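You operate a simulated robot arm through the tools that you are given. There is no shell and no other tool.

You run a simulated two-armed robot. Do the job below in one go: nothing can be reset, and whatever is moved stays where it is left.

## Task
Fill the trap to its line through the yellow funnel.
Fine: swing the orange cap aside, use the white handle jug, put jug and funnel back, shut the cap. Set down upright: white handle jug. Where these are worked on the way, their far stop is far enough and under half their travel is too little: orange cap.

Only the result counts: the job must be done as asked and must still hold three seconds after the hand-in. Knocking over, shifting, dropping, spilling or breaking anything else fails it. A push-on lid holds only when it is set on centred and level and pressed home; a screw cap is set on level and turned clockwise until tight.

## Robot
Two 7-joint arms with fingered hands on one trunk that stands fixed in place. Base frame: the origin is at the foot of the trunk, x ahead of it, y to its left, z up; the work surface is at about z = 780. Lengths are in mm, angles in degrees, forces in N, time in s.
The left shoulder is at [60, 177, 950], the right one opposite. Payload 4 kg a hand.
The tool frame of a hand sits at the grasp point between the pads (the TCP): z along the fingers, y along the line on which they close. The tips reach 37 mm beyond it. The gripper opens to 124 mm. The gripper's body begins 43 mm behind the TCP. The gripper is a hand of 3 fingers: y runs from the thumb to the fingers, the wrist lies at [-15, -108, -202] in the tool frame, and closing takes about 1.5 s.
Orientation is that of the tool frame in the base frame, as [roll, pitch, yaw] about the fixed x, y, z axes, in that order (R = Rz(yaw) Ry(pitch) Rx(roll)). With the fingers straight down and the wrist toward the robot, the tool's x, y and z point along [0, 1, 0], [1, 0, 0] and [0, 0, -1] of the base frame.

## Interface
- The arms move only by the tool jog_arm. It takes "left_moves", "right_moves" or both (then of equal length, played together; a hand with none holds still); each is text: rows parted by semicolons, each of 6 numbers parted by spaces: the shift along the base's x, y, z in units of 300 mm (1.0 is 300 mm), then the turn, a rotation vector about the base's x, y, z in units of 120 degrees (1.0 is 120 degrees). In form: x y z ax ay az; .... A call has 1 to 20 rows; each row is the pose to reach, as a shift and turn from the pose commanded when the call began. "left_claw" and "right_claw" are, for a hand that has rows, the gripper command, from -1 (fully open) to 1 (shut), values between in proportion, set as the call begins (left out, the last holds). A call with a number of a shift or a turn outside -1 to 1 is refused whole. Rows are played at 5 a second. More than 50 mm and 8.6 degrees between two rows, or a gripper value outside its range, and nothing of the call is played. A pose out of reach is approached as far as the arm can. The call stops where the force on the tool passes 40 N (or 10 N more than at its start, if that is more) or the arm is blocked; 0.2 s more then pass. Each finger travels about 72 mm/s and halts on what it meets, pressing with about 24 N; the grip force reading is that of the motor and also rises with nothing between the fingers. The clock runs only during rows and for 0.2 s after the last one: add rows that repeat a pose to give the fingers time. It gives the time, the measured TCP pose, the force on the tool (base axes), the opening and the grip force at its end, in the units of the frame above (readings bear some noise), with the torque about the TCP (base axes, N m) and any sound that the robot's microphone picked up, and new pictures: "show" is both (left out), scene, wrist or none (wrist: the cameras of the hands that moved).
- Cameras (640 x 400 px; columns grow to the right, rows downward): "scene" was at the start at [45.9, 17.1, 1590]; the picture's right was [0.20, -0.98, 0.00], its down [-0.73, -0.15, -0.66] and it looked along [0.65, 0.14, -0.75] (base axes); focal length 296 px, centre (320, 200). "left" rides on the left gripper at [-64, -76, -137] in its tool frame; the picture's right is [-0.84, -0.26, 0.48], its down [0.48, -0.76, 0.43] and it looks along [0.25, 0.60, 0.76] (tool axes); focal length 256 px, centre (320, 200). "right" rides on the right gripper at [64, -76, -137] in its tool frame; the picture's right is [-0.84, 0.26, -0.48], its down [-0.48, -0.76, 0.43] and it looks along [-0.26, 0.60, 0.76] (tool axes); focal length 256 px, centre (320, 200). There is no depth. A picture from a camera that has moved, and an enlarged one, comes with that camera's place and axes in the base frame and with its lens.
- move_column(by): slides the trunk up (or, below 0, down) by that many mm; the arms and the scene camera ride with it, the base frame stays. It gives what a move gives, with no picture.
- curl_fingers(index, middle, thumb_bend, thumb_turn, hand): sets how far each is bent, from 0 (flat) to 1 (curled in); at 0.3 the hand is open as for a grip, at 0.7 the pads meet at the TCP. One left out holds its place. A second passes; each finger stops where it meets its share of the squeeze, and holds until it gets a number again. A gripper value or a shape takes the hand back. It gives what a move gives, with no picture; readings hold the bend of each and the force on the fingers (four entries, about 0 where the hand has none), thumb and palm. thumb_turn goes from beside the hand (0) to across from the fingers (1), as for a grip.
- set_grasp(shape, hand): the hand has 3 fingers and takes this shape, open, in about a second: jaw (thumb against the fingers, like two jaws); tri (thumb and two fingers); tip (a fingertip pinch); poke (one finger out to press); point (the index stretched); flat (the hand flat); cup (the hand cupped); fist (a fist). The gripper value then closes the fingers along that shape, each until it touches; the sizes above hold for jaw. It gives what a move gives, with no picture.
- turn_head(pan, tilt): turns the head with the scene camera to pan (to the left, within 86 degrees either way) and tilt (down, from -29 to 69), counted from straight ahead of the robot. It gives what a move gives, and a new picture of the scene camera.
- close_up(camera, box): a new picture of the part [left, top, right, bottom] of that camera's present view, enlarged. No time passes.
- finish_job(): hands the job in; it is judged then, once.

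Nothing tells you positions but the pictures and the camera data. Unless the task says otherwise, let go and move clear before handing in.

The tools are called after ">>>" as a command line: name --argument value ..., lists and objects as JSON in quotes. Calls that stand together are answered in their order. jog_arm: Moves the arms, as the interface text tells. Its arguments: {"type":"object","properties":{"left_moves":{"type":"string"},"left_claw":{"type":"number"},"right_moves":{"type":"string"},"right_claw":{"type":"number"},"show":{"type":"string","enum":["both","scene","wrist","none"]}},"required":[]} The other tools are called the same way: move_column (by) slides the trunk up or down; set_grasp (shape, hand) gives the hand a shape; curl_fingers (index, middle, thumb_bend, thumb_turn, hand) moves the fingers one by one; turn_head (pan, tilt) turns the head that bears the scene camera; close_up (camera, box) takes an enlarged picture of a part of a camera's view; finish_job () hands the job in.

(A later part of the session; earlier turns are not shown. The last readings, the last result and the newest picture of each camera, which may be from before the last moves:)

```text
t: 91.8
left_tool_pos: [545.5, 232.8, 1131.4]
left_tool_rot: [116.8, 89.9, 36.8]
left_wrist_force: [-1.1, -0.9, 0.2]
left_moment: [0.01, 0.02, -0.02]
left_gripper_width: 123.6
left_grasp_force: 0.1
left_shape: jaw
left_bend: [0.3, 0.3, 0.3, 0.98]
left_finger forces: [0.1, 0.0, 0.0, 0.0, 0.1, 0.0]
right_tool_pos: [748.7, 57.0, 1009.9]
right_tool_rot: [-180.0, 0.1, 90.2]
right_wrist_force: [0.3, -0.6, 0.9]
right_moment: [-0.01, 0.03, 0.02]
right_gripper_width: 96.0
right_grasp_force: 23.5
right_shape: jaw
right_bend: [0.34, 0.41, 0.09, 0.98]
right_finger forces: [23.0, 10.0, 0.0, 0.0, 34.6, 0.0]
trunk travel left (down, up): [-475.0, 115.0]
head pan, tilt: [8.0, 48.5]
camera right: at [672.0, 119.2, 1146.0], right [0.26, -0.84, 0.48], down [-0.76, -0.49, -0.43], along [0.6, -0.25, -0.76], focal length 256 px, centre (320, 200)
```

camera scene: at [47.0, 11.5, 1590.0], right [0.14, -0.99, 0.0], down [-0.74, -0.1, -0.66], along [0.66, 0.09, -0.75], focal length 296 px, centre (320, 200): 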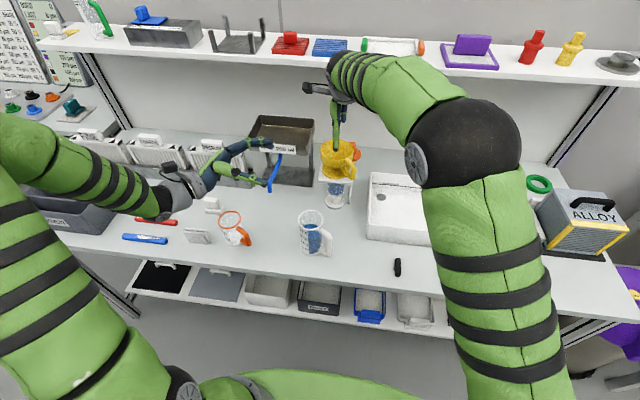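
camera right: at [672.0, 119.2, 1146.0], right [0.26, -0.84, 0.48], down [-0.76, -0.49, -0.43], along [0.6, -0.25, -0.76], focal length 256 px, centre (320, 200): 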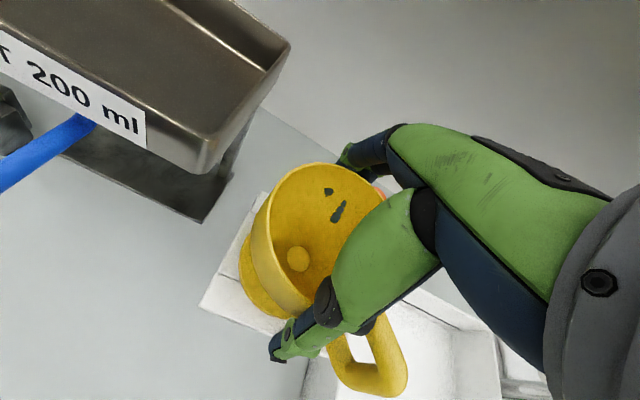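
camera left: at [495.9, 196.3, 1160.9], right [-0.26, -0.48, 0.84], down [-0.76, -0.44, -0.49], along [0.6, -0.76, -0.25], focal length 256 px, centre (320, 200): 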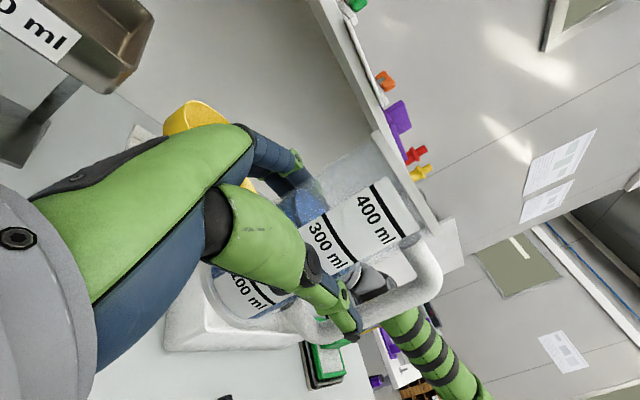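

Held firmly. I'll lift it straight off the plate.

>>> jog_arm --right_moves "0 0 0.02 0 0 0; 0 0 0.06 0 0 0; 0 0 0.12 0 0 0; 0 0 0.18 0 0 0" --show "both"

>>> close_up --camera "scene" --box '[310, 115, 370, 215]'

```text
t: 92.8
left_tool_pos: [544.9, 233.4, 1131.4]
left_tool_rot: [74.5, 89.8, -5.5]
left_wrist_force: [0.2, -0.1, 0.4]
left_moment: [0.01, 0.03, 0.01]
left_gripper_width: 123.8
left_grasp_force: 0.0
left_shape: jaw
left_bend: [0.3, 0.3, 0.3, 0.98]
left_finger forces: [0.0, 0.1, 0.0, 0.0, 0.1, 0.1]
right_tool_pos: [747.4, 55.8, 1064.0]
right_tool_rot: [-180.0, 0.1, 90.3]
right_wrist_force: [-0.1, 0.6, -1.6]
right_moment: [0.0, 0.01, 0.01]
right_gripper_width: 95.9
right_grasp_force: 24.0
right_shape: jaw
right_bend: [0.34, 0.41, 0.09, 0.98]
right_finger forces: [22.9, 10.0, 0.1, 0.1, 34.6, 0.1]
trunk travel left (down, up): [-475.0, 115.0]
head pan, tilt: [8.0, 48.5]
camera scene: at [46.8, 12.0, 1589.9], right [0.14, -0.99, 0.0], down [-0.74, -0.1, -0.66], along [0.66, 0.09, -0.75], focal length 296 px, centre (320, 200)
camera right: at [671.9, 118.5, 1200.0], right [0.26, -0.84, 0.48], down [-0.76, -0.49, -0.43], along [0.6, -0.25, -0.76], focal length 256 px, centre (320, 200)
```

scene: 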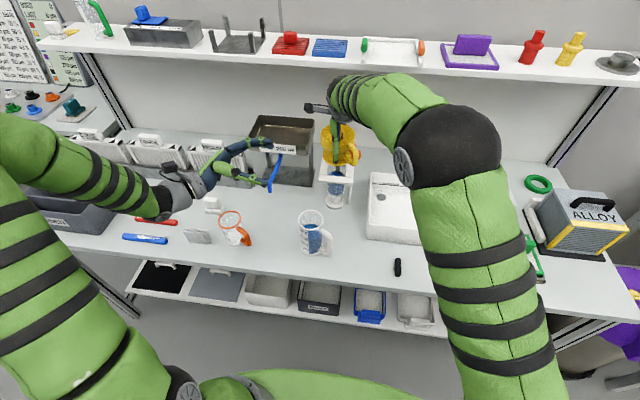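
right: 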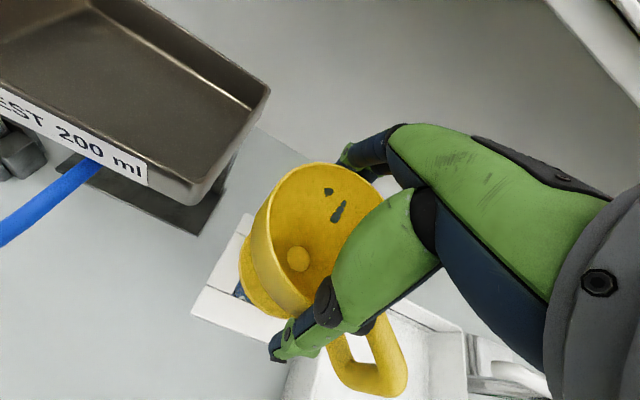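

```text
4.00 times, centred on (340, 165) of scene
camera zoom: at [46.8, 12.0, 1589.9], right [0.14, -0.99, 0.0], down [-0.74, -0.1, -0.66], along [0.66, 0.09, -0.75], focal length 1182 px, centre (240, 340)
```

zoom: 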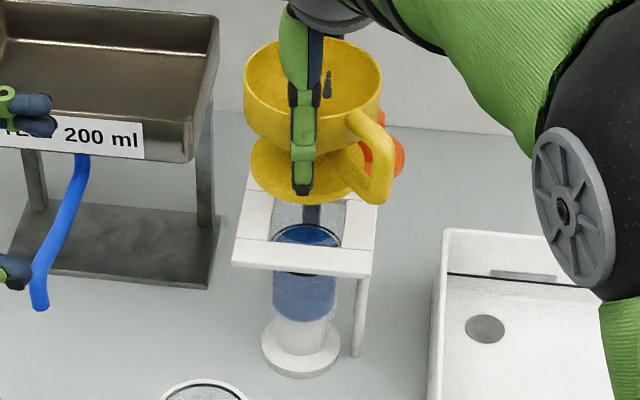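

The trap stays full to its line beneath. I'll carry the funnel back over its original place.

>>> jog_arm --right_moves "-0.1 -0.035 0.03 0 0 -0.01; -0.25 -0.087 0.05 0 0 -0.025; -0.4 -0.139 0.05 0 0 -0.04; -0.55 -0.191 0.03 0 0 -0.055; -0.68 -0.237 0 0 0 -0.07; -0.78 -0.271 -0.08 0 0 -0.083; -0.813 -0.283 -0.2 0 0 -0.083; -0.813 -0.283 -0.32 0 0 -0.083; -0.813 -0.283 -0.4 0 0 -0.083; -0.813 -0.283 -0.4 0 0 -0.083" --show "both"

```text
t: 95.0
left_tool_pos: [544.7, 233.3, 1131.6]
left_tool_rot: [81.8, 89.9, 1.8]
left_wrist_force: [0.5, -0.3, 0.3]
left_moment: [0.0, 0.0, -0.02]
left_gripper_width: 123.6
left_grasp_force: 0.0
left_shape: jaw
left_bend: [0.3, 0.3, 0.3, 0.98]
left_finger forces: [0.1, 0.0, 0.0, 0.0, 0.1, 0.0]
right_tool_pos: [504.2, -30.5, 941.6]
right_tool_rot: [180.0, 0.0, 80.3]
right_wrist_force: [-0.3, -0.5, -0.8]
right_moment: [0.04, 0.04, 0.0]
right_gripper_width: 95.9
right_grasp_force: 24.1
right_shape: jaw
right_bend: [0.34, 0.41, 0.09, 0.98]
right_finger forces: [22.9, 10.1, 0.1, 0.1, 34.4, 0.1]
trunk travel left (down, up): [-475.0, 115.0]
head pan, tilt: [8.0, 48.5]
camera scene: at [46.7, 11.9, 1590.0], right [0.14, -0.99, 0.0], down [-0.74, -0.1, -0.66], along [0.66, 0.09, -0.75], focal length 296 px, centre (320, 200)
camera right: at [440.3, 45.2, 1079.5], right [0.11, -0.87, 0.48], down [-0.83, -0.35, -0.43], along [0.55, -0.35, -0.76], focal length 256 px, centre (320, 200)
```

scene: 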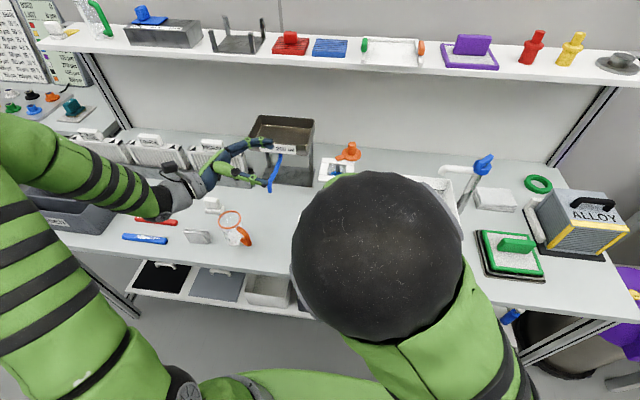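
right: 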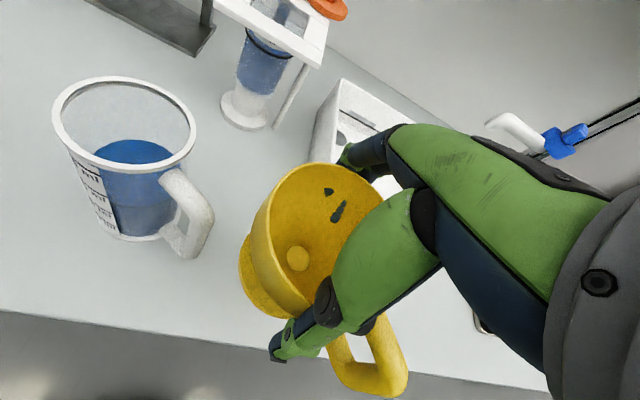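

This matches the picture from when I first lifted it. I'll lower to just above the bench, then to contact.

>>> jog_arm --right_moves "-0.002 0.004 -0.1 0 0 0; -0.002 0.004 -0.2 0 0 0; -0.002 0.004 -0.26 0 0 0; -0.002 0.004 -0.285 0 0 0; -0.002 0.004 -0.297 0 0 0" --show "none"

```text
t: 96.2
left_tool_pos: [545.1, 233.3, 1130.4]
left_tool_rot: [118.5, 89.9, 38.6]
left_wrist_force: [0.5, 0.1, 0.6]
left_moment: [-0.03, -0.01, -0.01]
left_gripper_width: 123.8
left_grasp_force: 0.0
left_shape: jaw
left_bend: [0.3, 0.3, 0.3, 0.98]
left_finger forces: [0.0, 0.1, 0.0, 0.0, 0.1, 0.1]
right_tool_pos: [503.1, -27.7, 853.2]
right_tool_rot: [-180.0, 0.1, 80.3]
right_wrist_force: [0.1, -0.8, -0.6]
right_moment: [0.03, -0.02, -0.01]
right_gripper_width: 95.7
right_grasp_force: 24.2
right_shape: jaw
right_bend: [0.34, 0.41, 0.09, 0.98]
right_finger forces: [22.9, 9.9, 0.0, 0.0, 34.5, 0.0]
trunk travel left (down, up): [-475.0, 115.0]
head pan, tilt: [8.0, 48.5]
```

>>> jog_arm --right_moves "0 0 -0.004 0 0 0; 0 0 -0.008 0 0 0; 0 0 -0.011 0 0 0" --show "none"

```text
t: 97.0
left_tool_pos: [544.9, 232.5, 1130.8]
left_tool_rot: [79.5, 89.9, -0.5]
left_wrist_force: [-0.5, -0.1, 0.5]
left_moment: [-0.02, 0.0, 0.02]
left_gripper_width: 124.0
left_grasp_force: 0.0
left_shape: jaw
left_bend: [0.3, 0.3, 0.3, 0.98]
left_finger forces: [0.1, 0.1, 0.1, 0.0, 0.0, 0.1]
right_tool_pos: [504.3, -28.0, 850.4]
right_tool_rot: [-179.9, 0.1, 80.3]
right_wrist_force: [0.4, -0.4, -1.1]
right_moment: [0.01, 0.01, 0.02]
right_gripper_width: 95.9
right_grasp_force: 23.4
right_shape: jaw
right_bend: [0.34, 0.41, 0.09, 0.98]
right_finger forces: [22.9, 10.0, 0.0, 0.0, 34.4, 0.0]
trunk travel left (down, up): [-475.0, 115.0]
head pan, tilt: [8.0, 48.5]
```

No firm contact yet, so I'll go down a couple of millimetres more.

>>> jog_arm --right_moves "0 0 -0.003 0 0 0; 0 0 -0.006 0 0 0; 0 0 -0.008 0 0 0" --show "none"

```text
t: 97.8
left_tool_pos: [546.2, 231.9, 1131.8]
left_tool_rot: [-1.4, 90.0, -81.4]
left_wrist_force: [-0.4, 0.0, -0.2]
left_moment: [0.04, -0.02, 0.01]
left_gripper_width: 123.6
left_grasp_force: 0.1
left_shape: jaw
left_bend: [0.3, 0.3, 0.3, 0.98]
left_finger forces: [0.0, 0.0, 0.0, 0.0, 0.1, 0.1]
right_tool_pos: [503.9, -27.9, 849.1]
right_tool_rot: [180.0, 0.1, 80.3]
right_wrist_force: [0.1, 0.1, 1.6]
right_moment: [-0.02, 0.05, -0.03]
right_gripper_width: 95.8
right_grasp_force: 24.1
right_shape: jaw
right_bend: [0.34, 0.42, 0.09, 0.98]
right_finger forces: [22.6, 9.3, 0.1, 0.1, 35.0, 0.1]
trunk travel left (down, up): [-475.0, 115.0]
head pan, tilt: [8.0, 48.5]
```

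The funnel has touched down. I'll release it.

>>> jog_arm --right_moves "0 0 0 0 0 0; 0 0 0 0 0 0; 0 0 0 0 0 0; 0 0 0 0 0 0; 0 0 0 0 0 0" --right_claw -1 --show "wrist"

```text
t: 99.0
left_tool_pos: [545.3, 233.0, 1130.8]
left_tool_rot: [73.6, 89.9, -6.4]
left_wrist_force: [0.2, 0.4, -0.4]
left_moment: [0.0, -0.03, -0.01]
left_gripper_width: 123.6
left_grasp_force: 0.0
left_shape: jaw
left_bend: [0.3, 0.3, 0.3, 0.98]
left_finger forces: [0.0, 0.0, 0.0, 0.0, 0.0, 0.0]
right_tool_pos: [503.4, -28.9, 849.4]
right_tool_rot: [-179.9, 0.2, 80.4]
right_wrist_force: [-0.4, -0.6, -0.2]
right_moment: [0.01, 0.01, -0.04]
right_gripper_width: 123.5
right_grasp_force: 0.0
right_shape: jaw
right_bend: [0.3, 0.3, 0.3, 0.98]
right_finger forces: [0.0, 0.1, 0.0, 0.0, 0.1, 0.0]
trunk travel left (down, up): [-475.0, 115.0]
head pan, tilt: [8.0, 48.5]
camera right: at [439.5, 47.0, 985.1], right [0.11, -0.87, 0.48], down [-0.83, -0.35, -0.43], along [0.55, -0.35, -0.76], focal length 256 px, centre (320, 200)
```

right: 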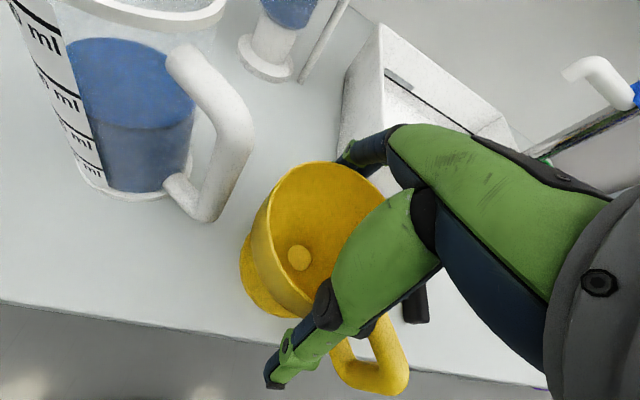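

The funnel is back in its place. I'll lift the hand off and go back for the cap.

>>> jog_arm --right_moves "0 0 0.1 0 0 0; 0 0 0.24 0 0 0; 0 0 0.38 0 0 0; 0 0 0.52 0 0 0.02; 0.05 -0.02 0.66 0 0 0.05; 0.15 -0.06 0.77 0 0 0.083; 0.28 -0.12 0.85 0 0 0.083; 0.4 -0.2 0.9 0 0 0.083" --show "both"

>>> close_up --camera "scene" --box '[320, 130, 400, 200]'

>>> close_up --camera "scene" --box '[290, 200, 410, 300]'

```text
t: 100.8
left_tool_pos: [546.9, 232.0, 1131.0]
left_tool_rot: [113.3, 89.9, 33.2]
left_wrist_force: [0.6, -0.8, 0.0]
left_moment: [0.01, 0.01, 0.02]
left_gripper_width: 123.6
left_grasp_force: 0.1
left_shape: jaw
left_bend: [0.3, 0.3, 0.3, 0.98]
left_finger forces: [0.0, 0.0, 0.0, 0.1, 0.0, 0.0]
right_tool_pos: [625.5, -89.6, 1119.7]
right_tool_rot: [180.0, 0.1, 90.2]
right_wrist_force: [0.2, -0.1, -0.9]
right_moment: [-0.01, 0.02, 0.04]
right_gripper_width: 123.7
right_grasp_force: 0.1
right_shape: jaw
right_bend: [0.3, 0.3, 0.3, 0.98]
right_finger forces: [0.1, 0.0, 0.0, 0.0, 0.0, 0.0]
trunk travel left (down, up): [-475.0, 115.0]
head pan, tilt: [8.0, 48.5]
camera scene: at [47.4, 11.3, 1589.9], right [0.14, -0.99, 0.0], down [-0.74, -0.1, -0.66], along [0.66, 0.09, -0.75], focal length 296 px, centre (320, 200)
camera right: at [548.3, -26.4, 1255.2], right [0.26, -0.84, 0.48], down [-0.76, -0.49, -0.43], along [0.6, -0.25, -0.76], focal length 256 px, centre (320, 200)
```

scene: 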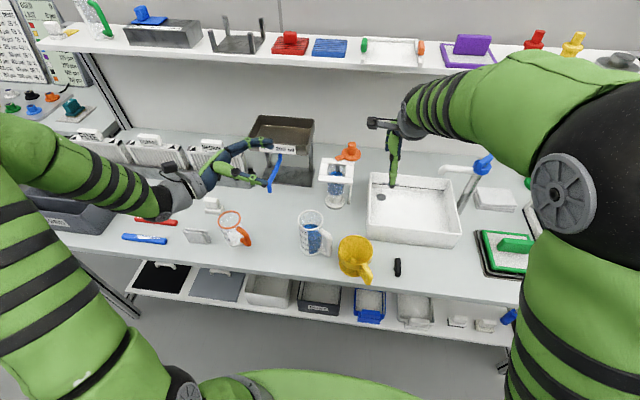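
right: 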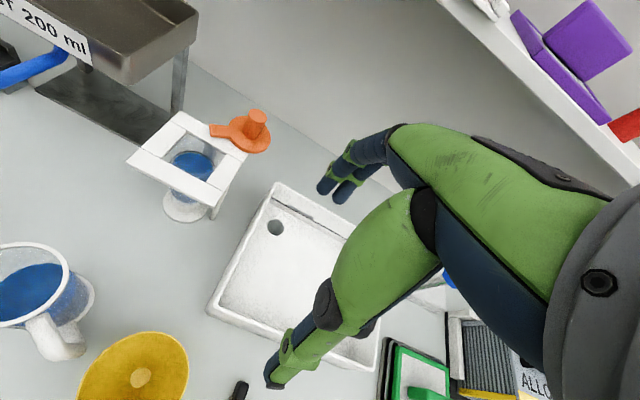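

```text
5.71 times, centred on (360, 165) of scene
camera zoom: at [47.4, 11.3, 1589.9], right [0.14, -0.99, 0.0], down [-0.74, -0.1, -0.66], along [0.66, 0.09, -0.75], focal length 1689 px, centre (91, 400)
```

zoom: 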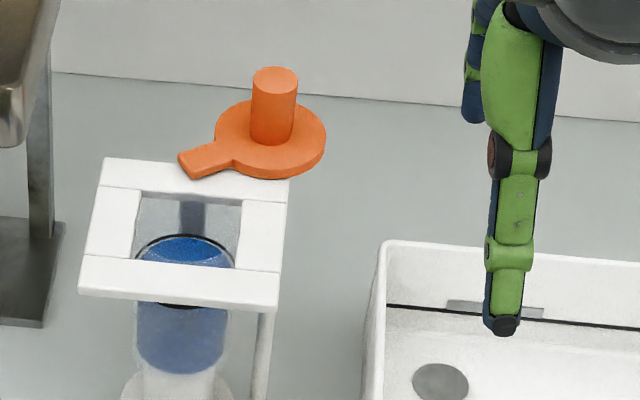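

```text
4.00 times, centred on (350, 250) of scene
camera zoom: at [47.4, 11.3, 1589.9], right [0.14, -0.99, 0.0], down [-0.74, -0.1, -0.66], along [0.66, 0.09, -0.75], focal length 1182 px, centre (200, 0)
```

zoom: 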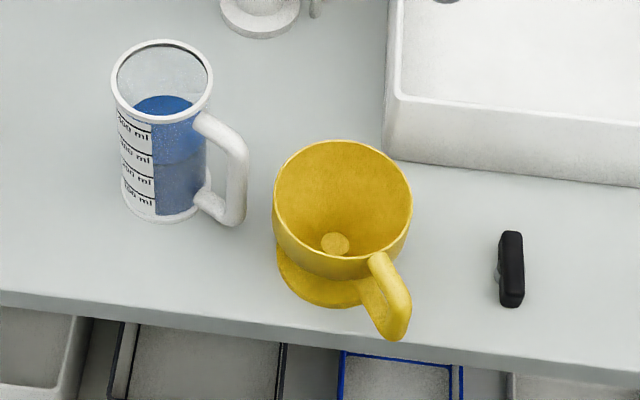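

Jug and funnel are back and the bench is dry. I'll take one more close look at the fill level from above before closing the cap.

>>> close_up --camera "right" --box '[150, 135, 240, 205]'

>>> close_up --camera "scene" --box '[328, 170, 354, 196]'

```text
5.71 times, centred on (195, 170) of right
camera zoom: at [548.3, -26.4, 1255.2], right [0.26, -0.84, 0.48], down [-0.76, -0.49, -0.43], along [0.6, -0.25, -0.76], focal length 1463 px, centre (1034, 371)
```

zoom: 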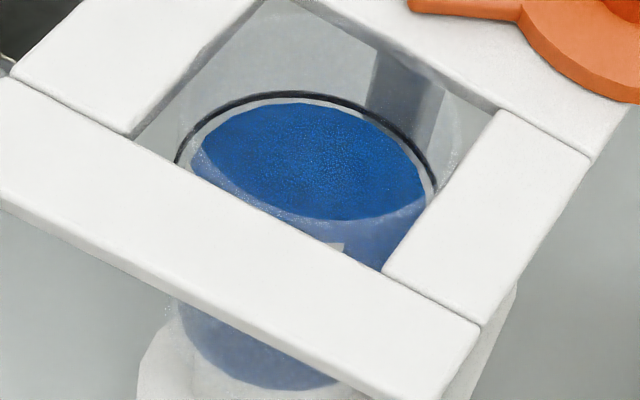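

```text
15.38 times, centred on (341, 183) of scene
camera zoom: at [47.4, 11.3, 1589.9], right [0.14, -0.99, 0.0], down [-0.74, -0.1, -0.66], along [0.66, 0.09, -0.75], focal length 4548 px, centre (-3, 462)
```

zoom: 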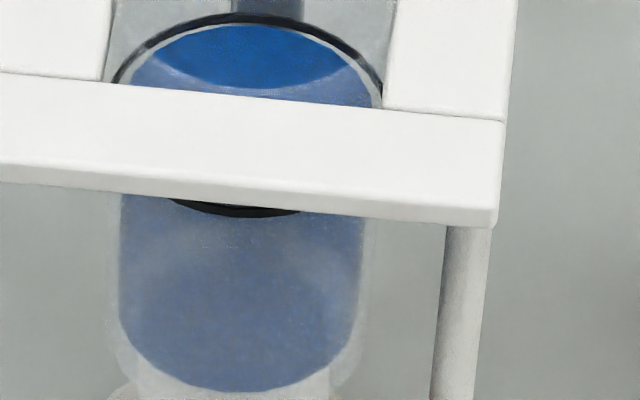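

The liquid sits level with the ring. Now I'll close the cap: the right hand goes back over the knob, which I put at about (829, 16), with the fingers part closed to stay clear of the shelf.

>>> jog_arm --right_moves "0.08 0.04 -0.03 0 0 0; 0.2 0.1 -0.08 0 0 0; 0.32 0.17 -0.14 0 0 0; 0.44 0.24 -0.2 0 0 0; 0.55 0.3 -0.25 0 0 0; 0.64 0.335 -0.28 0 0 0; 0.678 0.352 -0.282 0 0 0; 0.678 0.352 -0.282 0 0 0" --right_claw -0.2 --show "both"

>>> close_up --camera "right" --box '[200, 150, 400, 350]'

```text
t: 102.6
left_tool_pos: [546.2, 232.3, 1130.7]
left_tool_rot: [150.6, 90.0, 70.5]
left_wrist_force: [-0.5, -0.5, 0.1]
left_moment: [0.0, 0.0, 0.01]
left_gripper_width: 123.6
left_grasp_force: 0.1
left_shape: jaw
left_bend: [0.3, 0.3, 0.3, 0.98]
left_finger forces: [0.1, 0.0, 0.1, 0.1, 0.0, 0.0]
right_tool_pos: [827.0, 18.4, 1034.2]
right_tool_rot: [-180.0, 0.1, 90.2]
right_wrist_force: [-0.4, 0.2, 0.2]
right_moment: [0.05, -0.05, 0.0]
right_gripper_width: 74.5
right_grasp_force: 0.0
right_shape: jaw
right_bend: [0.38, 0.42, 0.53, 0.99]
right_finger forces: [0.0, 0.0, 0.1, 0.0, 0.0, 0.0]
trunk travel left (down, up): [-475.0, 115.0]
head pan, tilt: [8.0, 48.5]
camera scene: at [46.8, 12.0, 1589.9], right [0.14, -0.99, 0.0], down [-0.74, -0.1, -0.66], along [0.66, 0.09, -0.75], focal length 296 px, centre (320, 200)
camera right: at [751.1, 81.4, 1170.4], right [0.26, -0.84, 0.48], down [-0.76, -0.49, -0.43], along [0.6, -0.25, -0.76], focal length 256 px, centre (320, 200)
```

scene: 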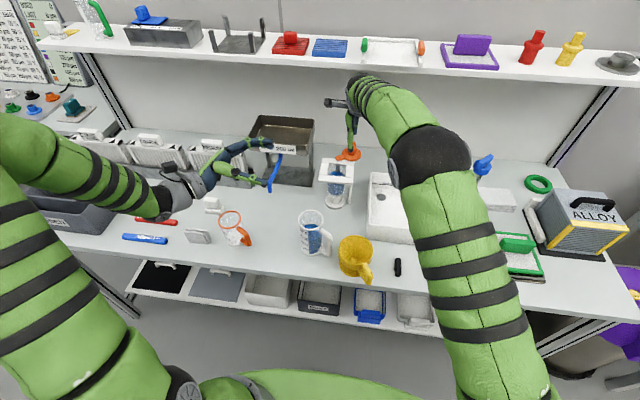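
right: 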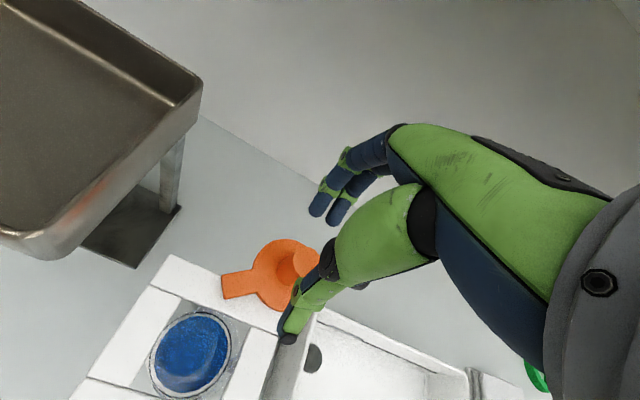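

```text
2.00 times, centred on (300, 250) of right
camera zoom: at [751.1, 81.4, 1170.4], right [0.26, -0.84, 0.48], down [-0.76, -0.49, -0.43], along [0.6, -0.25, -0.76], focal length 512 px, centre (360, 100)
```

zoom: 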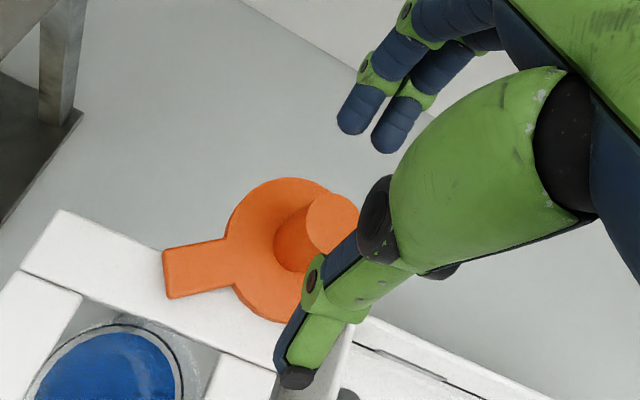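

The knob is slightly ahead of the hand, at about (833, 15). I'll adjust, go down over it, and grip.

>>> jog_arm --right_moves "0.017 -0.01 -0.04 0 0 0; 0.017 -0.01 -0.09 0 0 0; 0.017 -0.01 -0.14 0 0 0; 0.017 -0.01 -0.14 0 0 0" --show "wrist"

>>> jog_arm --right_moves "0 0 0 0 0 0; 0 0 0 0 0 0; 0 0 0 0 0 0; 0 0 0 0 0 0; 0 0 0 0 0 0; 0 0 0 0 0 0" --right_claw 1 --show "wrist"

```text
t: 103.6
left_tool_pos: [545.2, 232.9, 1130.5]
left_tool_rot: [76.5, 89.9, -3.6]
left_wrist_force: [-0.2, -0.2, 0.4]
left_moment: [0.0, -0.01, 0.01]
left_gripper_width: 123.7
left_grasp_force: 0.0
left_shape: jaw
left_bend: [0.3, 0.3, 0.3, 0.98]
left_finger forces: [0.1, 0.0, 0.0, 0.1, 0.0, 0.0]
right_tool_pos: [830.9, 15.3, 991.7]
right_tool_rot: [179.9, 0.1, 90.3]
right_wrist_force: [0.2, 0.0, -0.7]
right_moment: [0.01, -0.02, 0.0]
right_gripper_width: 75.0
right_grasp_force: 0.1
right_shape: jaw
right_bend: [0.38, 0.42, 0.53, 0.99]
right_finger forces: [0.0, 0.0, 0.0, 0.0, 0.0, 0.0]
trunk travel left (down, up): [-475.0, 115.0]
head pan, tilt: [8.0, 48.5]
camera right: at [755.7, 77.7, 1128.1], right [0.26, -0.84, 0.48], down [-0.76, -0.49, -0.43], along [0.6, -0.25, -0.76], focal length 256 px, centre (320, 200)
```

right: 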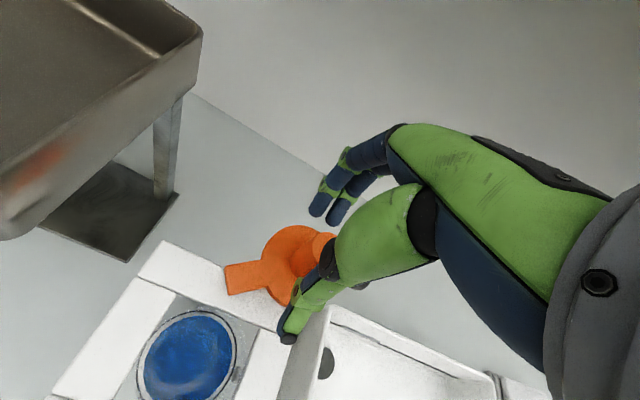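

```text
t: 105.0
left_tool_pos: [542.9, 233.8, 1129.6]
left_tool_rot: [92.2, 89.9, 12.2]
left_wrist_force: [-0.3, -0.4, -0.3]
left_moment: [-0.01, 0.03, -0.02]
left_gripper_width: 123.5
left_grasp_force: 0.0
left_shape: jaw
left_bend: [0.3, 0.3, 0.3, 0.98]
left_finger forces: [0.0, 0.1, 0.0, 0.1, 0.0, 0.0]
right_tool_pos: [831.5, 15.6, 990.5]
right_tool_rot: [180.0, 0.1, 90.3]
right_wrist_force: [-5.6, 0.6, -1.9]
right_moment: [0.05, -0.5, 0.02]
right_gripper_width: 33.0
right_grasp_force: 24.0
right_shape: jaw
right_bend: [0.6, 0.61, 0.6, 1.0]
right_finger forces: [13.7, 9.0, 0.0, 0.1, 27.8, 0.0]
trunk travel left (down, up): [-475.0, 115.0]
head pan, tilt: [8.0, 48.5]
camera right: at [755.3, 78.1, 1128.1], right [0.26, -0.84, 0.48], down [-0.76, -0.49, -0.43], along [0.6, -0.25, -0.76], focal length 256 px, centre (320, 200)
```

right: 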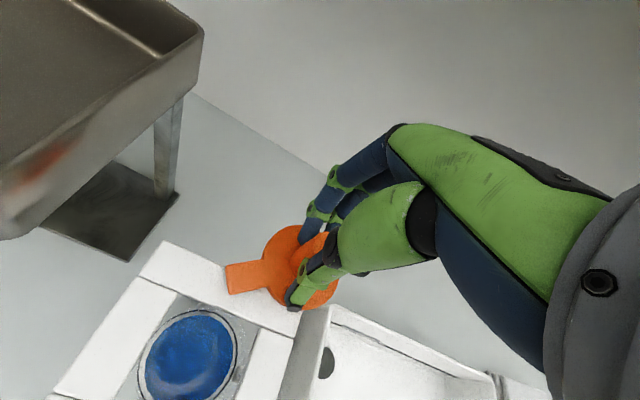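

The knob is held. I'll swing the cap back along its arc, first to about 90 degrees.

>>> jog_arm --right_moves "-0.0173 -0.0103 0 0 0 0; -0.0387 -0.0183 0 0 0 0; -0.061 -0.0237 0 0 0 0; -0.0837 -0.0257 0 0 0 0" --show "wrist"

```text
t: 106.0
left_tool_pos: [546.8, 231.8, 1130.0]
left_tool_rot: [120.2, 89.9, 40.3]
left_wrist_force: [0.0, -0.3, -0.2]
left_moment: [-0.01, -0.05, -0.02]
left_gripper_width: 123.8
left_grasp_force: 0.0
left_shape: jaw
left_bend: [0.3, 0.3, 0.3, 0.98]
left_finger forces: [0.0, 0.1, 0.1, 0.1, 0.1, 0.1]
right_tool_pos: [809.0, 4.9, 992.2]
right_tool_rot: [179.8, 0.1, 90.2]
right_wrist_force: [10.3, -2.9, -2.5]
right_moment: [-0.67, -0.89, -0.42]
right_gripper_width: 30.1
right_grasp_force: 23.5
right_shape: jaw
right_bend: [0.58, 0.61, 0.61, 0.95]
right_finger forces: [18.0, 17.7, 0.0, 0.1, 28.6, 0.0]
trunk travel left (down, up): [-475.0, 115.0]
head pan, tilt: [8.0, 48.5]
camera right: at [732.5, 68.0, 1128.1], right [0.26, -0.84, 0.48], down [-0.76, -0.49, -0.43], along [0.6, -0.26, -0.76], focal length 256 px, centre (320, 200)
```

right: 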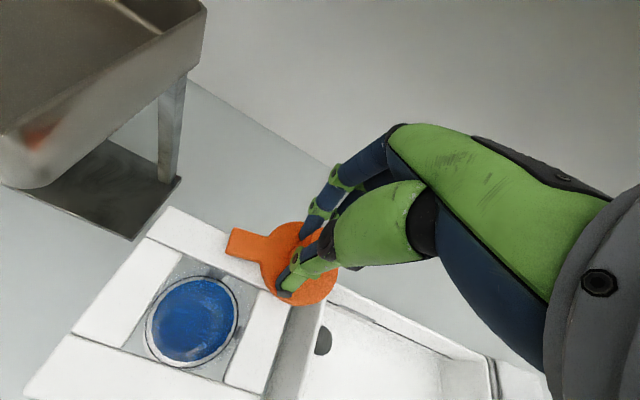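

It follows with about 10 N of drag. I'll continue along the arc, letting the hand turn a little with it.

>>> jog_arm --right_moves "-0.0187 -0.0047 0 0 0 -0.025; -0.042 -0.0003 0 0 0 -0.05; -0.0643 0.0077 0 0 0 -0.075; -0.0857 0.0183 0 0 0 -0.1; -0.105 0.032 0 0 0 -0.125" --show "wrist"

```text
t: 107.2
left_tool_pos: [547.4, 235.1, 1130.3]
left_tool_rot: [174.7, 89.9, 94.6]
left_wrist_force: [-0.6, 0.1, 0.1]
left_moment: [0.0, 0.01, -0.03]
left_gripper_width: 123.8
left_grasp_force: 0.1
left_shape: jaw
left_bend: [0.3, 0.3, 0.3, 0.98]
left_finger forces: [0.1, 0.0, 0.1, 0.1, 0.1, 0.0]
right_tool_pos: [774.9, 20.1, 991.3]
right_tool_rot: [-179.8, 0.2, 75.3]
right_wrist_force: [5.3, 4.0, -3.2]
right_moment: [-0.29, -0.42, -0.07]
right_gripper_width: 25.4
right_grasp_force: 23.6
right_shape: jaw
right_bend: [0.63, 0.6, 0.62, 0.97]
right_finger forces: [9.2, 13.3, 0.1, 0.0, 20.6, 0.0]
trunk travel left (down, up): [-475.0, 115.0]
head pan, tilt: [8.0, 48.5]
camera right: at [718.0, 101.1, 1127.7], right [0.04, -0.87, 0.48], down [-0.86, -0.28, -0.43], along [0.51, -0.4, -0.76], focal length 256 px, centre (320, 200)
```

right: 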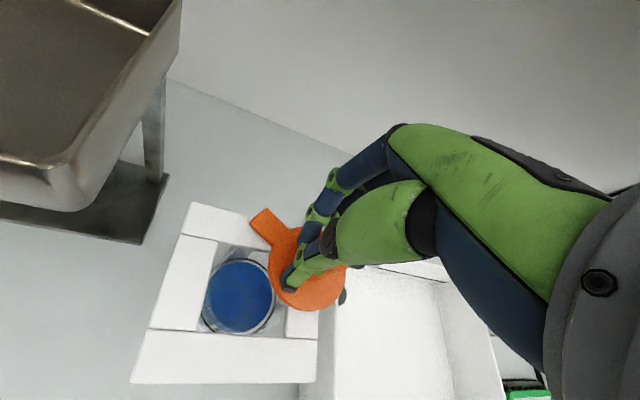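

The opening of the fingers has narrowed, so the knob may be slipping sideways in the grip. I'll look closer.

>>> close_up --camera "right" --box '[200, 150, 400, 330]'

>>> close_up --camera "scene" --box '[310, 130, 380, 200]'

```text
2.22 times, centred on (300, 240) of right
camera zoom: at [718.0, 101.1, 1127.7], right [0.04, -0.87, 0.48], down [-0.86, -0.28, -0.43], along [0.51, -0.4, -0.76], focal length 569 px, centre (364, 111)
```

zoom: 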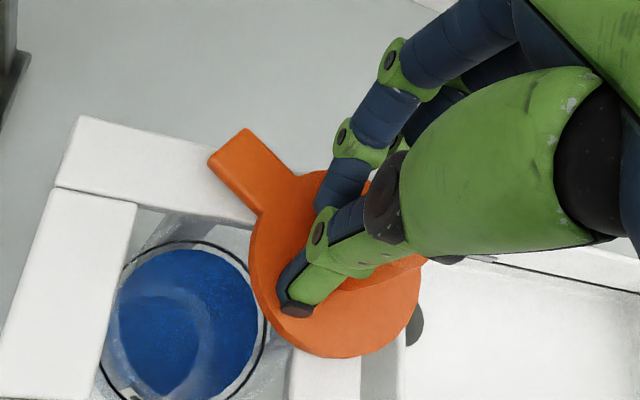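

```text
5.71 times, centred on (345, 165) of scene
camera zoom: at [47.4, 13.7, 1589.8], right [0.14, -0.99, 0.0], down [-0.74, -0.11, -0.66], along [0.66, 0.09, -0.75], focal length 1689 px, centre (177, 400)
```

zoom: 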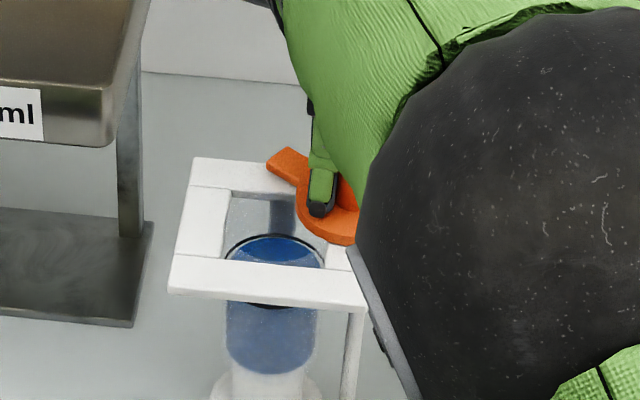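

The fingers have drifted to the edge of the knob. I'll let go, recentre on it at about (774, 13) and turn the wrist the way it was on the opening swing, so closing simply retraces that.

>>> jog_arm --right_moves "0 0 0 0 0 0; 0 0 0 0 0 0; 0 0 0 0 0 0; 0 0 0 0 0 0; -0.001 -0.01 0 0 0 0.06; -0.002 -0.02 0 0 0 0.12; -0.003 -0.025 0 0 0 0.18; -0.003 -0.025 0 0 0 0.24; -0.003 -0.025 0 0 0 0.3; -0.003 -0.025 0 0 0 0.36; -0.003 -0.025 0 0 0 0.42; -0.003 -0.025 0 0 0 0.458" --right_claw -0.5 --show "both"

>>> close_up --camera "right" --box '[200, 150, 400, 330]'

```text
t: 109.8
left_tool_pos: [546.4, 232.4, 1130.9]
left_tool_rot: [50.0, 89.8, -29.9]
left_wrist_force: [0.0, -0.1, -0.5]
left_moment: [0.0, 0.03, 0.01]
left_gripper_width: 123.5
left_grasp_force: 0.0
left_shape: jaw
left_bend: [0.3, 0.3, 0.3, 0.98]
left_finger forces: [0.0, 0.1, 0.0, 0.0, 0.0, 0.0]
right_tool_pos: [773.7, 8.9, 991.3]
right_tool_rot: [179.9, 0.1, 130.4]
right_wrist_force: [-0.1, -0.1, -0.3]
right_moment: [0.05, -0.03, 0.02]
right_gripper_width: 92.8
right_grasp_force: 0.0
right_shape: jaw
right_bend: [0.34, 0.37, 0.44, 0.99]
right_finger forces: [0.1, 0.0, 0.0, 0.0, 0.0, 0.0]
trunk travel left (down, up): [-475.0, 115.0]
head pan, tilt: [8.0, 48.5]
camera scene: at [47.0, 11.8, 1590.0], right [0.14, -0.99, 0.0], down [-0.74, -0.1, -0.66], along [0.66, 0.09, -0.75], focal length 296 px, centre (320, 200)
camera right: at [675.5, 7.4, 1128.2], right [0.74, -0.47, 0.48], down [-0.27, -0.86, -0.43], along [0.62, 0.19, -0.76], focal length 256 px, centre (320, 200)
```

scene: 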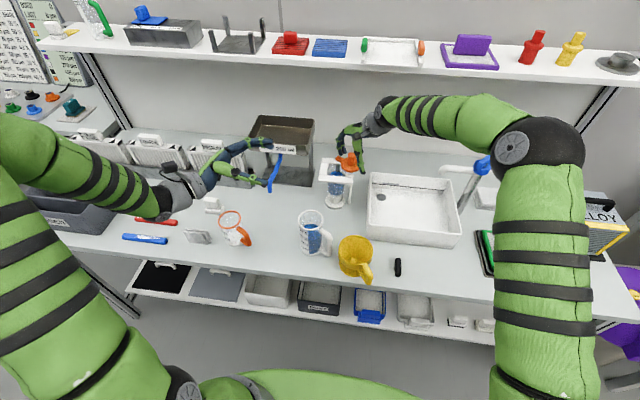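
right: 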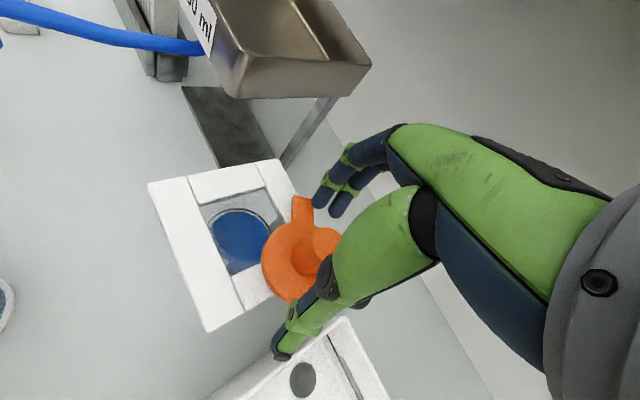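

```text
2.22 times, centred on (300, 240) of right
camera zoom: at [675.5, 7.4, 1128.2], right [0.74, -0.47, 0.48], down [-0.27, -0.86, -0.43], along [0.62, 0.19, -0.76], focal length 569 px, centre (364, 111)
```

zoom: 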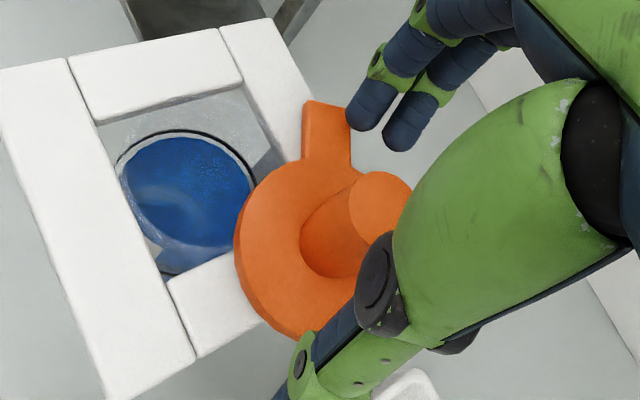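

The knob is at about (775, 13), nicely between the fingers. I'll centre on it and grip.

>>> jog_arm --right_moves "0.004 0.012 0 0 0 0; 0.004 0.012 0 0 0 0; 0.004 0.012 0 0 0 0; 0.004 0.012 0 0 0 0; 0.004 0.012 0 0 0 0; 0.004 0.012 0 0 0 0; 0.004 0.012 0 0 0 0" --right_claw 1 --show "wrist"

```text
t: 111.4
left_tool_pos: [546.0, 232.1, 1130.2]
left_tool_rot: [103.8, 89.8, 23.9]
left_wrist_force: [0.6, 1.4, -0.2]
left_moment: [0.03, -0.03, 0.02]
left_gripper_width: 123.7
left_grasp_force: 0.0
left_shape: jaw
left_bend: [0.3, 0.3, 0.3, 0.98]
left_finger forces: [0.0, 0.0, 0.1, 0.0, 0.1, 0.0]
right_tool_pos: [775.5, 12.3, 991.5]
right_tool_rot: [-179.9, 0.1, 130.3]
right_wrist_force: [-2.9, -2.9, -2.6]
right_moment: [0.38, -0.45, 0.03]
right_gripper_width: 30.5
right_grasp_force: 23.6
right_shape: jaw
right_bend: [0.61, 0.6, 0.6, 1.0]
right_finger forces: [12.2, 10.6, 0.0, 0.0, 24.8, 0.0]
trunk travel left (down, up): [-475.0, 115.0]
head pan, tilt: [8.0, 48.5]
camera right: at [676.5, 11.3, 1128.0], right [0.74, -0.47, 0.48], down [-0.27, -0.86, -0.43], along [0.62, 0.19, -0.76], focal length 256 px, centre (320, 200)
```

right: 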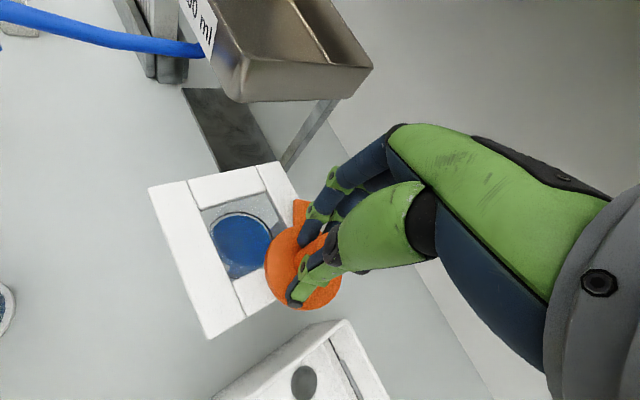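

Good centred grip. I'll retrace the arc toward closed.

>>> jog_arm --right_moves "-0.014 0.017 0 0 0 -0.056; -0.0283 0.0353 0 0 0 -0.1125; -0.0407 0.0557 0 0 0 -0.17; -0.0507 0.077 0 0 0 -0.23" --show "wrist"

```text
t: 112.4
left_tool_pos: [545.7, 233.5, 1131.5]
left_tool_rot: [62.8, 89.8, -17.2]
left_wrist_force: [0.2, 0.5, 0.8]
left_moment: [0.0, 0.02, -0.01]
left_gripper_width: 123.9
left_grasp_force: 0.1
left_shape: jaw
left_bend: [0.3, 0.3, 0.3, 0.98]
left_finger forces: [0.1, 0.1, 0.0, 0.1, 0.0, 0.0]
right_tool_pos: [759.1, 36.6, 991.4]
right_tool_rot: [-180.0, 0.1, 102.5]
right_wrist_force: [-15.0, -5.8, -3.5]
right_moment: [-0.1, -0.39, -0.05]
right_gripper_width: 30.7
right_grasp_force: 24.1
right_shape: jaw
right_bend: [0.63, 0.61, 0.6, 1.0]
right_finger forces: [10.5, 8.8, 0.0, 0.0, 31.0, 0.0]
trunk travel left (down, up): [-475.0, 115.0]
head pan, tilt: [8.0, 48.5]
camera right: at [671.1, 81.5, 1128.3], right [0.43, -0.76, 0.48], down [-0.64, -0.64, -0.43], along [0.64, -0.12, -0.76], focal length 256 px, centre (320, 200)
```

right: 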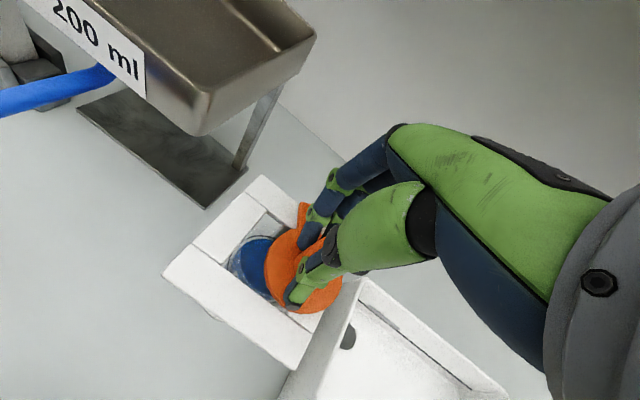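

About 20 degrees remain. I'll shift slightly toward -x to relieve the load and finish the swing.

>>> jog_arm --right_moves "-0.0127 0.0233 0 0 0 -0.058; -0.0167 0.0467 0 0 0 -0.117; -0.0167 0.0633 0 0 0 -0.16" --show "wrist"

>>> close_up --camera "right" --box '[160, 170, 400, 400]'

```text
t: 113.2
left_tool_pos: [545.2, 233.1, 1130.4]
left_tool_rot: [95.6, 89.9, 15.6]
left_wrist_force: [0.6, -0.3, -0.2]
left_moment: [0.0, 0.0, 0.03]
left_gripper_width: 123.5
left_grasp_force: 0.0
left_shape: jaw
left_bend: [0.3, 0.3, 0.3, 0.98]
left_finger forces: [0.1, 0.0, 0.0, 0.0, 0.0, 0.0]
right_tool_pos: [755.0, 55.8, 991.1]
right_tool_rot: [-179.9, 0.0, 83.3]
right_wrist_force: [-9.4, -0.5, -4.9]
right_moment: [-0.22, -0.41, -0.03]
right_gripper_width: 30.0
right_grasp_force: 24.4
right_shape: jaw
right_bend: [0.64, 0.61, 0.6, 1.0]
right_finger forces: [10.5, 11.1, 0.0, 0.0, 25.5, 0.0]
trunk travel left (down, up): [-475.0, 115.0]
head pan, tilt: [8.0, 48.5]
camera right: at [686.7, 127.5, 1128.5], right [0.16, -0.86, 0.48], down [-0.81, -0.39, -0.43], along [0.56, -0.32, -0.76], focal length 256 px, centre (320, 200)
```

right: 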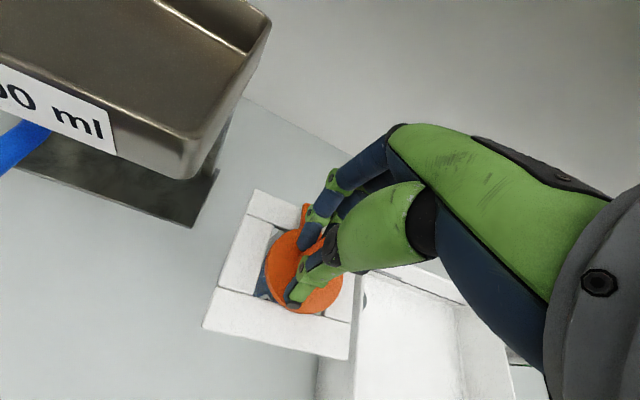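

```text
1.74 times, centred on (280, 285) of right
camera zoom: at [686.7, 127.5, 1128.5], right [0.16, -0.86, 0.48], down [-0.81, -0.39, -0.43], along [0.56, -0.32, -0.76], focal length 445 px, centre (390, 52)
```

zoom: 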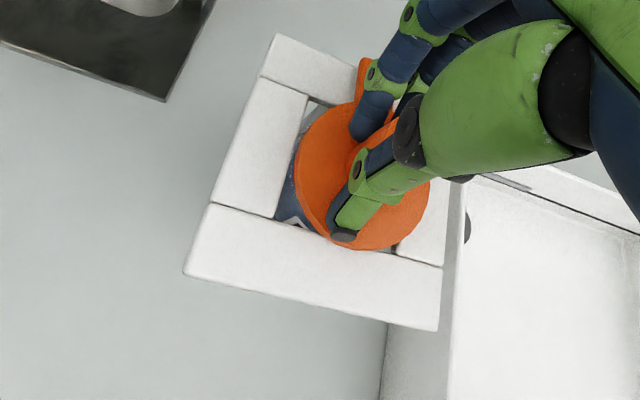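

It looks a few millimetres short of centred, since the gap shows on the left. I'll push a little more toward +y and feel for the stop.

>>> jog_arm --right_moves "0 0.007 0 0 0 -0.01; 0 0.014 0 0 0 -0.02" --show "none"

>>> close_up --camera "right" --box '[160, 170, 400, 400]'

```text
t: 113.8
left_tool_pos: [545.6, 232.0, 1131.0]
left_tool_rot: [139.2, 89.9, 59.3]
left_wrist_force: [0.7, -0.4, -0.9]
left_moment: [-0.02, 0.05, 0.02]
left_gripper_width: 123.8
left_grasp_force: 0.0
left_shape: jaw
left_bend: [0.3, 0.3, 0.3, 0.98]
left_finger forces: [0.0, 0.1, 0.0, 0.1, 0.0, 0.1]
right_tool_pos: [754.3, 58.0, 992.6]
right_tool_rot: [180.0, 0.0, 80.9]
right_wrist_force: [-11.2, -1.0, -5.8]
right_moment: [-0.27, -0.34, -0.12]
right_gripper_width: 29.9
right_grasp_force: 23.9
right_shape: jaw
right_bend: [0.64, 0.61, 0.6, 1.0]
right_finger forces: [9.5, 11.1, 0.1, 0.0, 25.8, 0.0]
trunk travel left (down, up): [-475.0, 115.0]
head pan, tilt: [8.0, 48.5]
```

```text
1.74 times, centred on (280, 285) of right
camera zoom: at [690.1, 133.3, 1128.5], right [0.12, -0.87, 0.48], down [-0.83, -0.36, -0.43], along [0.55, -0.35, -0.76], focal length 445 px, centre (390, 52)
```

zoom: 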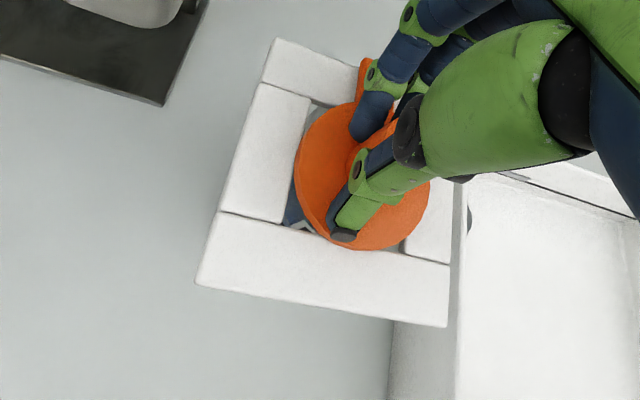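

Still free, no stop felt. I'll go another 3 mm.

>>> jog_arm --right_moves "-0.003 0.006 0 0 0 -0.01; -0.003 0.012 0 0 0 -0.02" --show "none"

>>> close_up --camera "right" --box '[160, 170, 400, 400]'

>>> close_up --camera "scene" --box '[310, 140, 370, 200]'

```text
t: 114.4
left_tool_pos: [545.8, 232.9, 1131.5]
left_tool_rot: [101.0, 89.9, 21.0]
left_wrist_force: [0.6, 0.2, -0.2]
left_moment: [0.0, 0.0, -0.02]
left_gripper_width: 123.6
left_grasp_force: 0.1
left_shape: jaw
left_bend: [0.3, 0.3, 0.3, 0.98]
left_finger forces: [0.0, 0.0, 0.0, 0.1, 0.0, 0.0]
right_tool_pos: [754.9, 61.2, 992.7]
right_tool_rot: [-179.9, 0.2, 78.5]
right_wrist_force: [-7.4, -5.6, -5.4]
right_moment: [-0.35, -0.41, -0.09]
right_gripper_width: 29.4
right_grasp_force: 23.9
right_shape: jaw
right_bend: [0.64, 0.61, 0.6, 1.0]
right_finger forces: [9.3, 12.6, 0.0, 0.0, 22.6, 0.0]
trunk travel left (down, up): [-475.0, 115.0]
head pan, tilt: [8.0, 48.5]
```

```text
1.74 times, centred on (280, 285) of right
camera zoom: at [693.2, 138.5, 1128.5], right [0.08, -0.87, 0.48], down [-0.84, -0.32, -0.43], along [0.53, -0.37, -0.76], focal length 445 px, centre (390, 52)
```

zoom: 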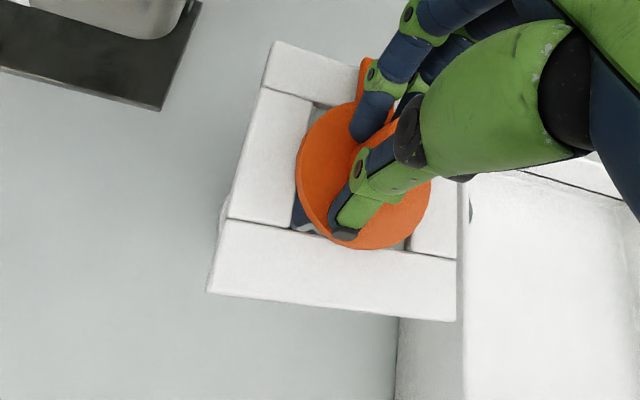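

```text
6.67 times, centred on (340, 170) of scene
camera zoom: at [46.5, 11.5, 1589.9], right [0.14, -0.99, 0.0], down [-0.74, -0.1, -0.66], along [0.66, 0.09, -0.75], focal length 1971 px, centre (187, 400)
```

zoom: 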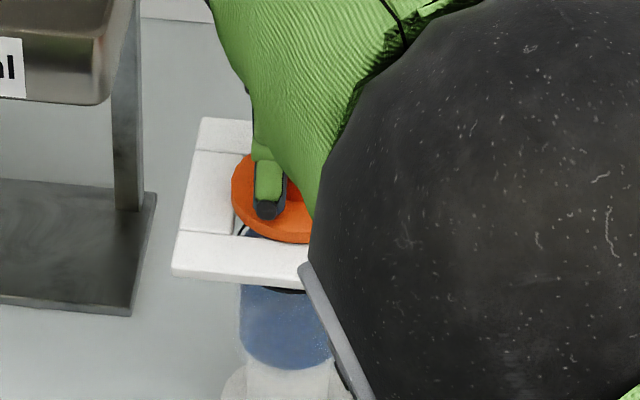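

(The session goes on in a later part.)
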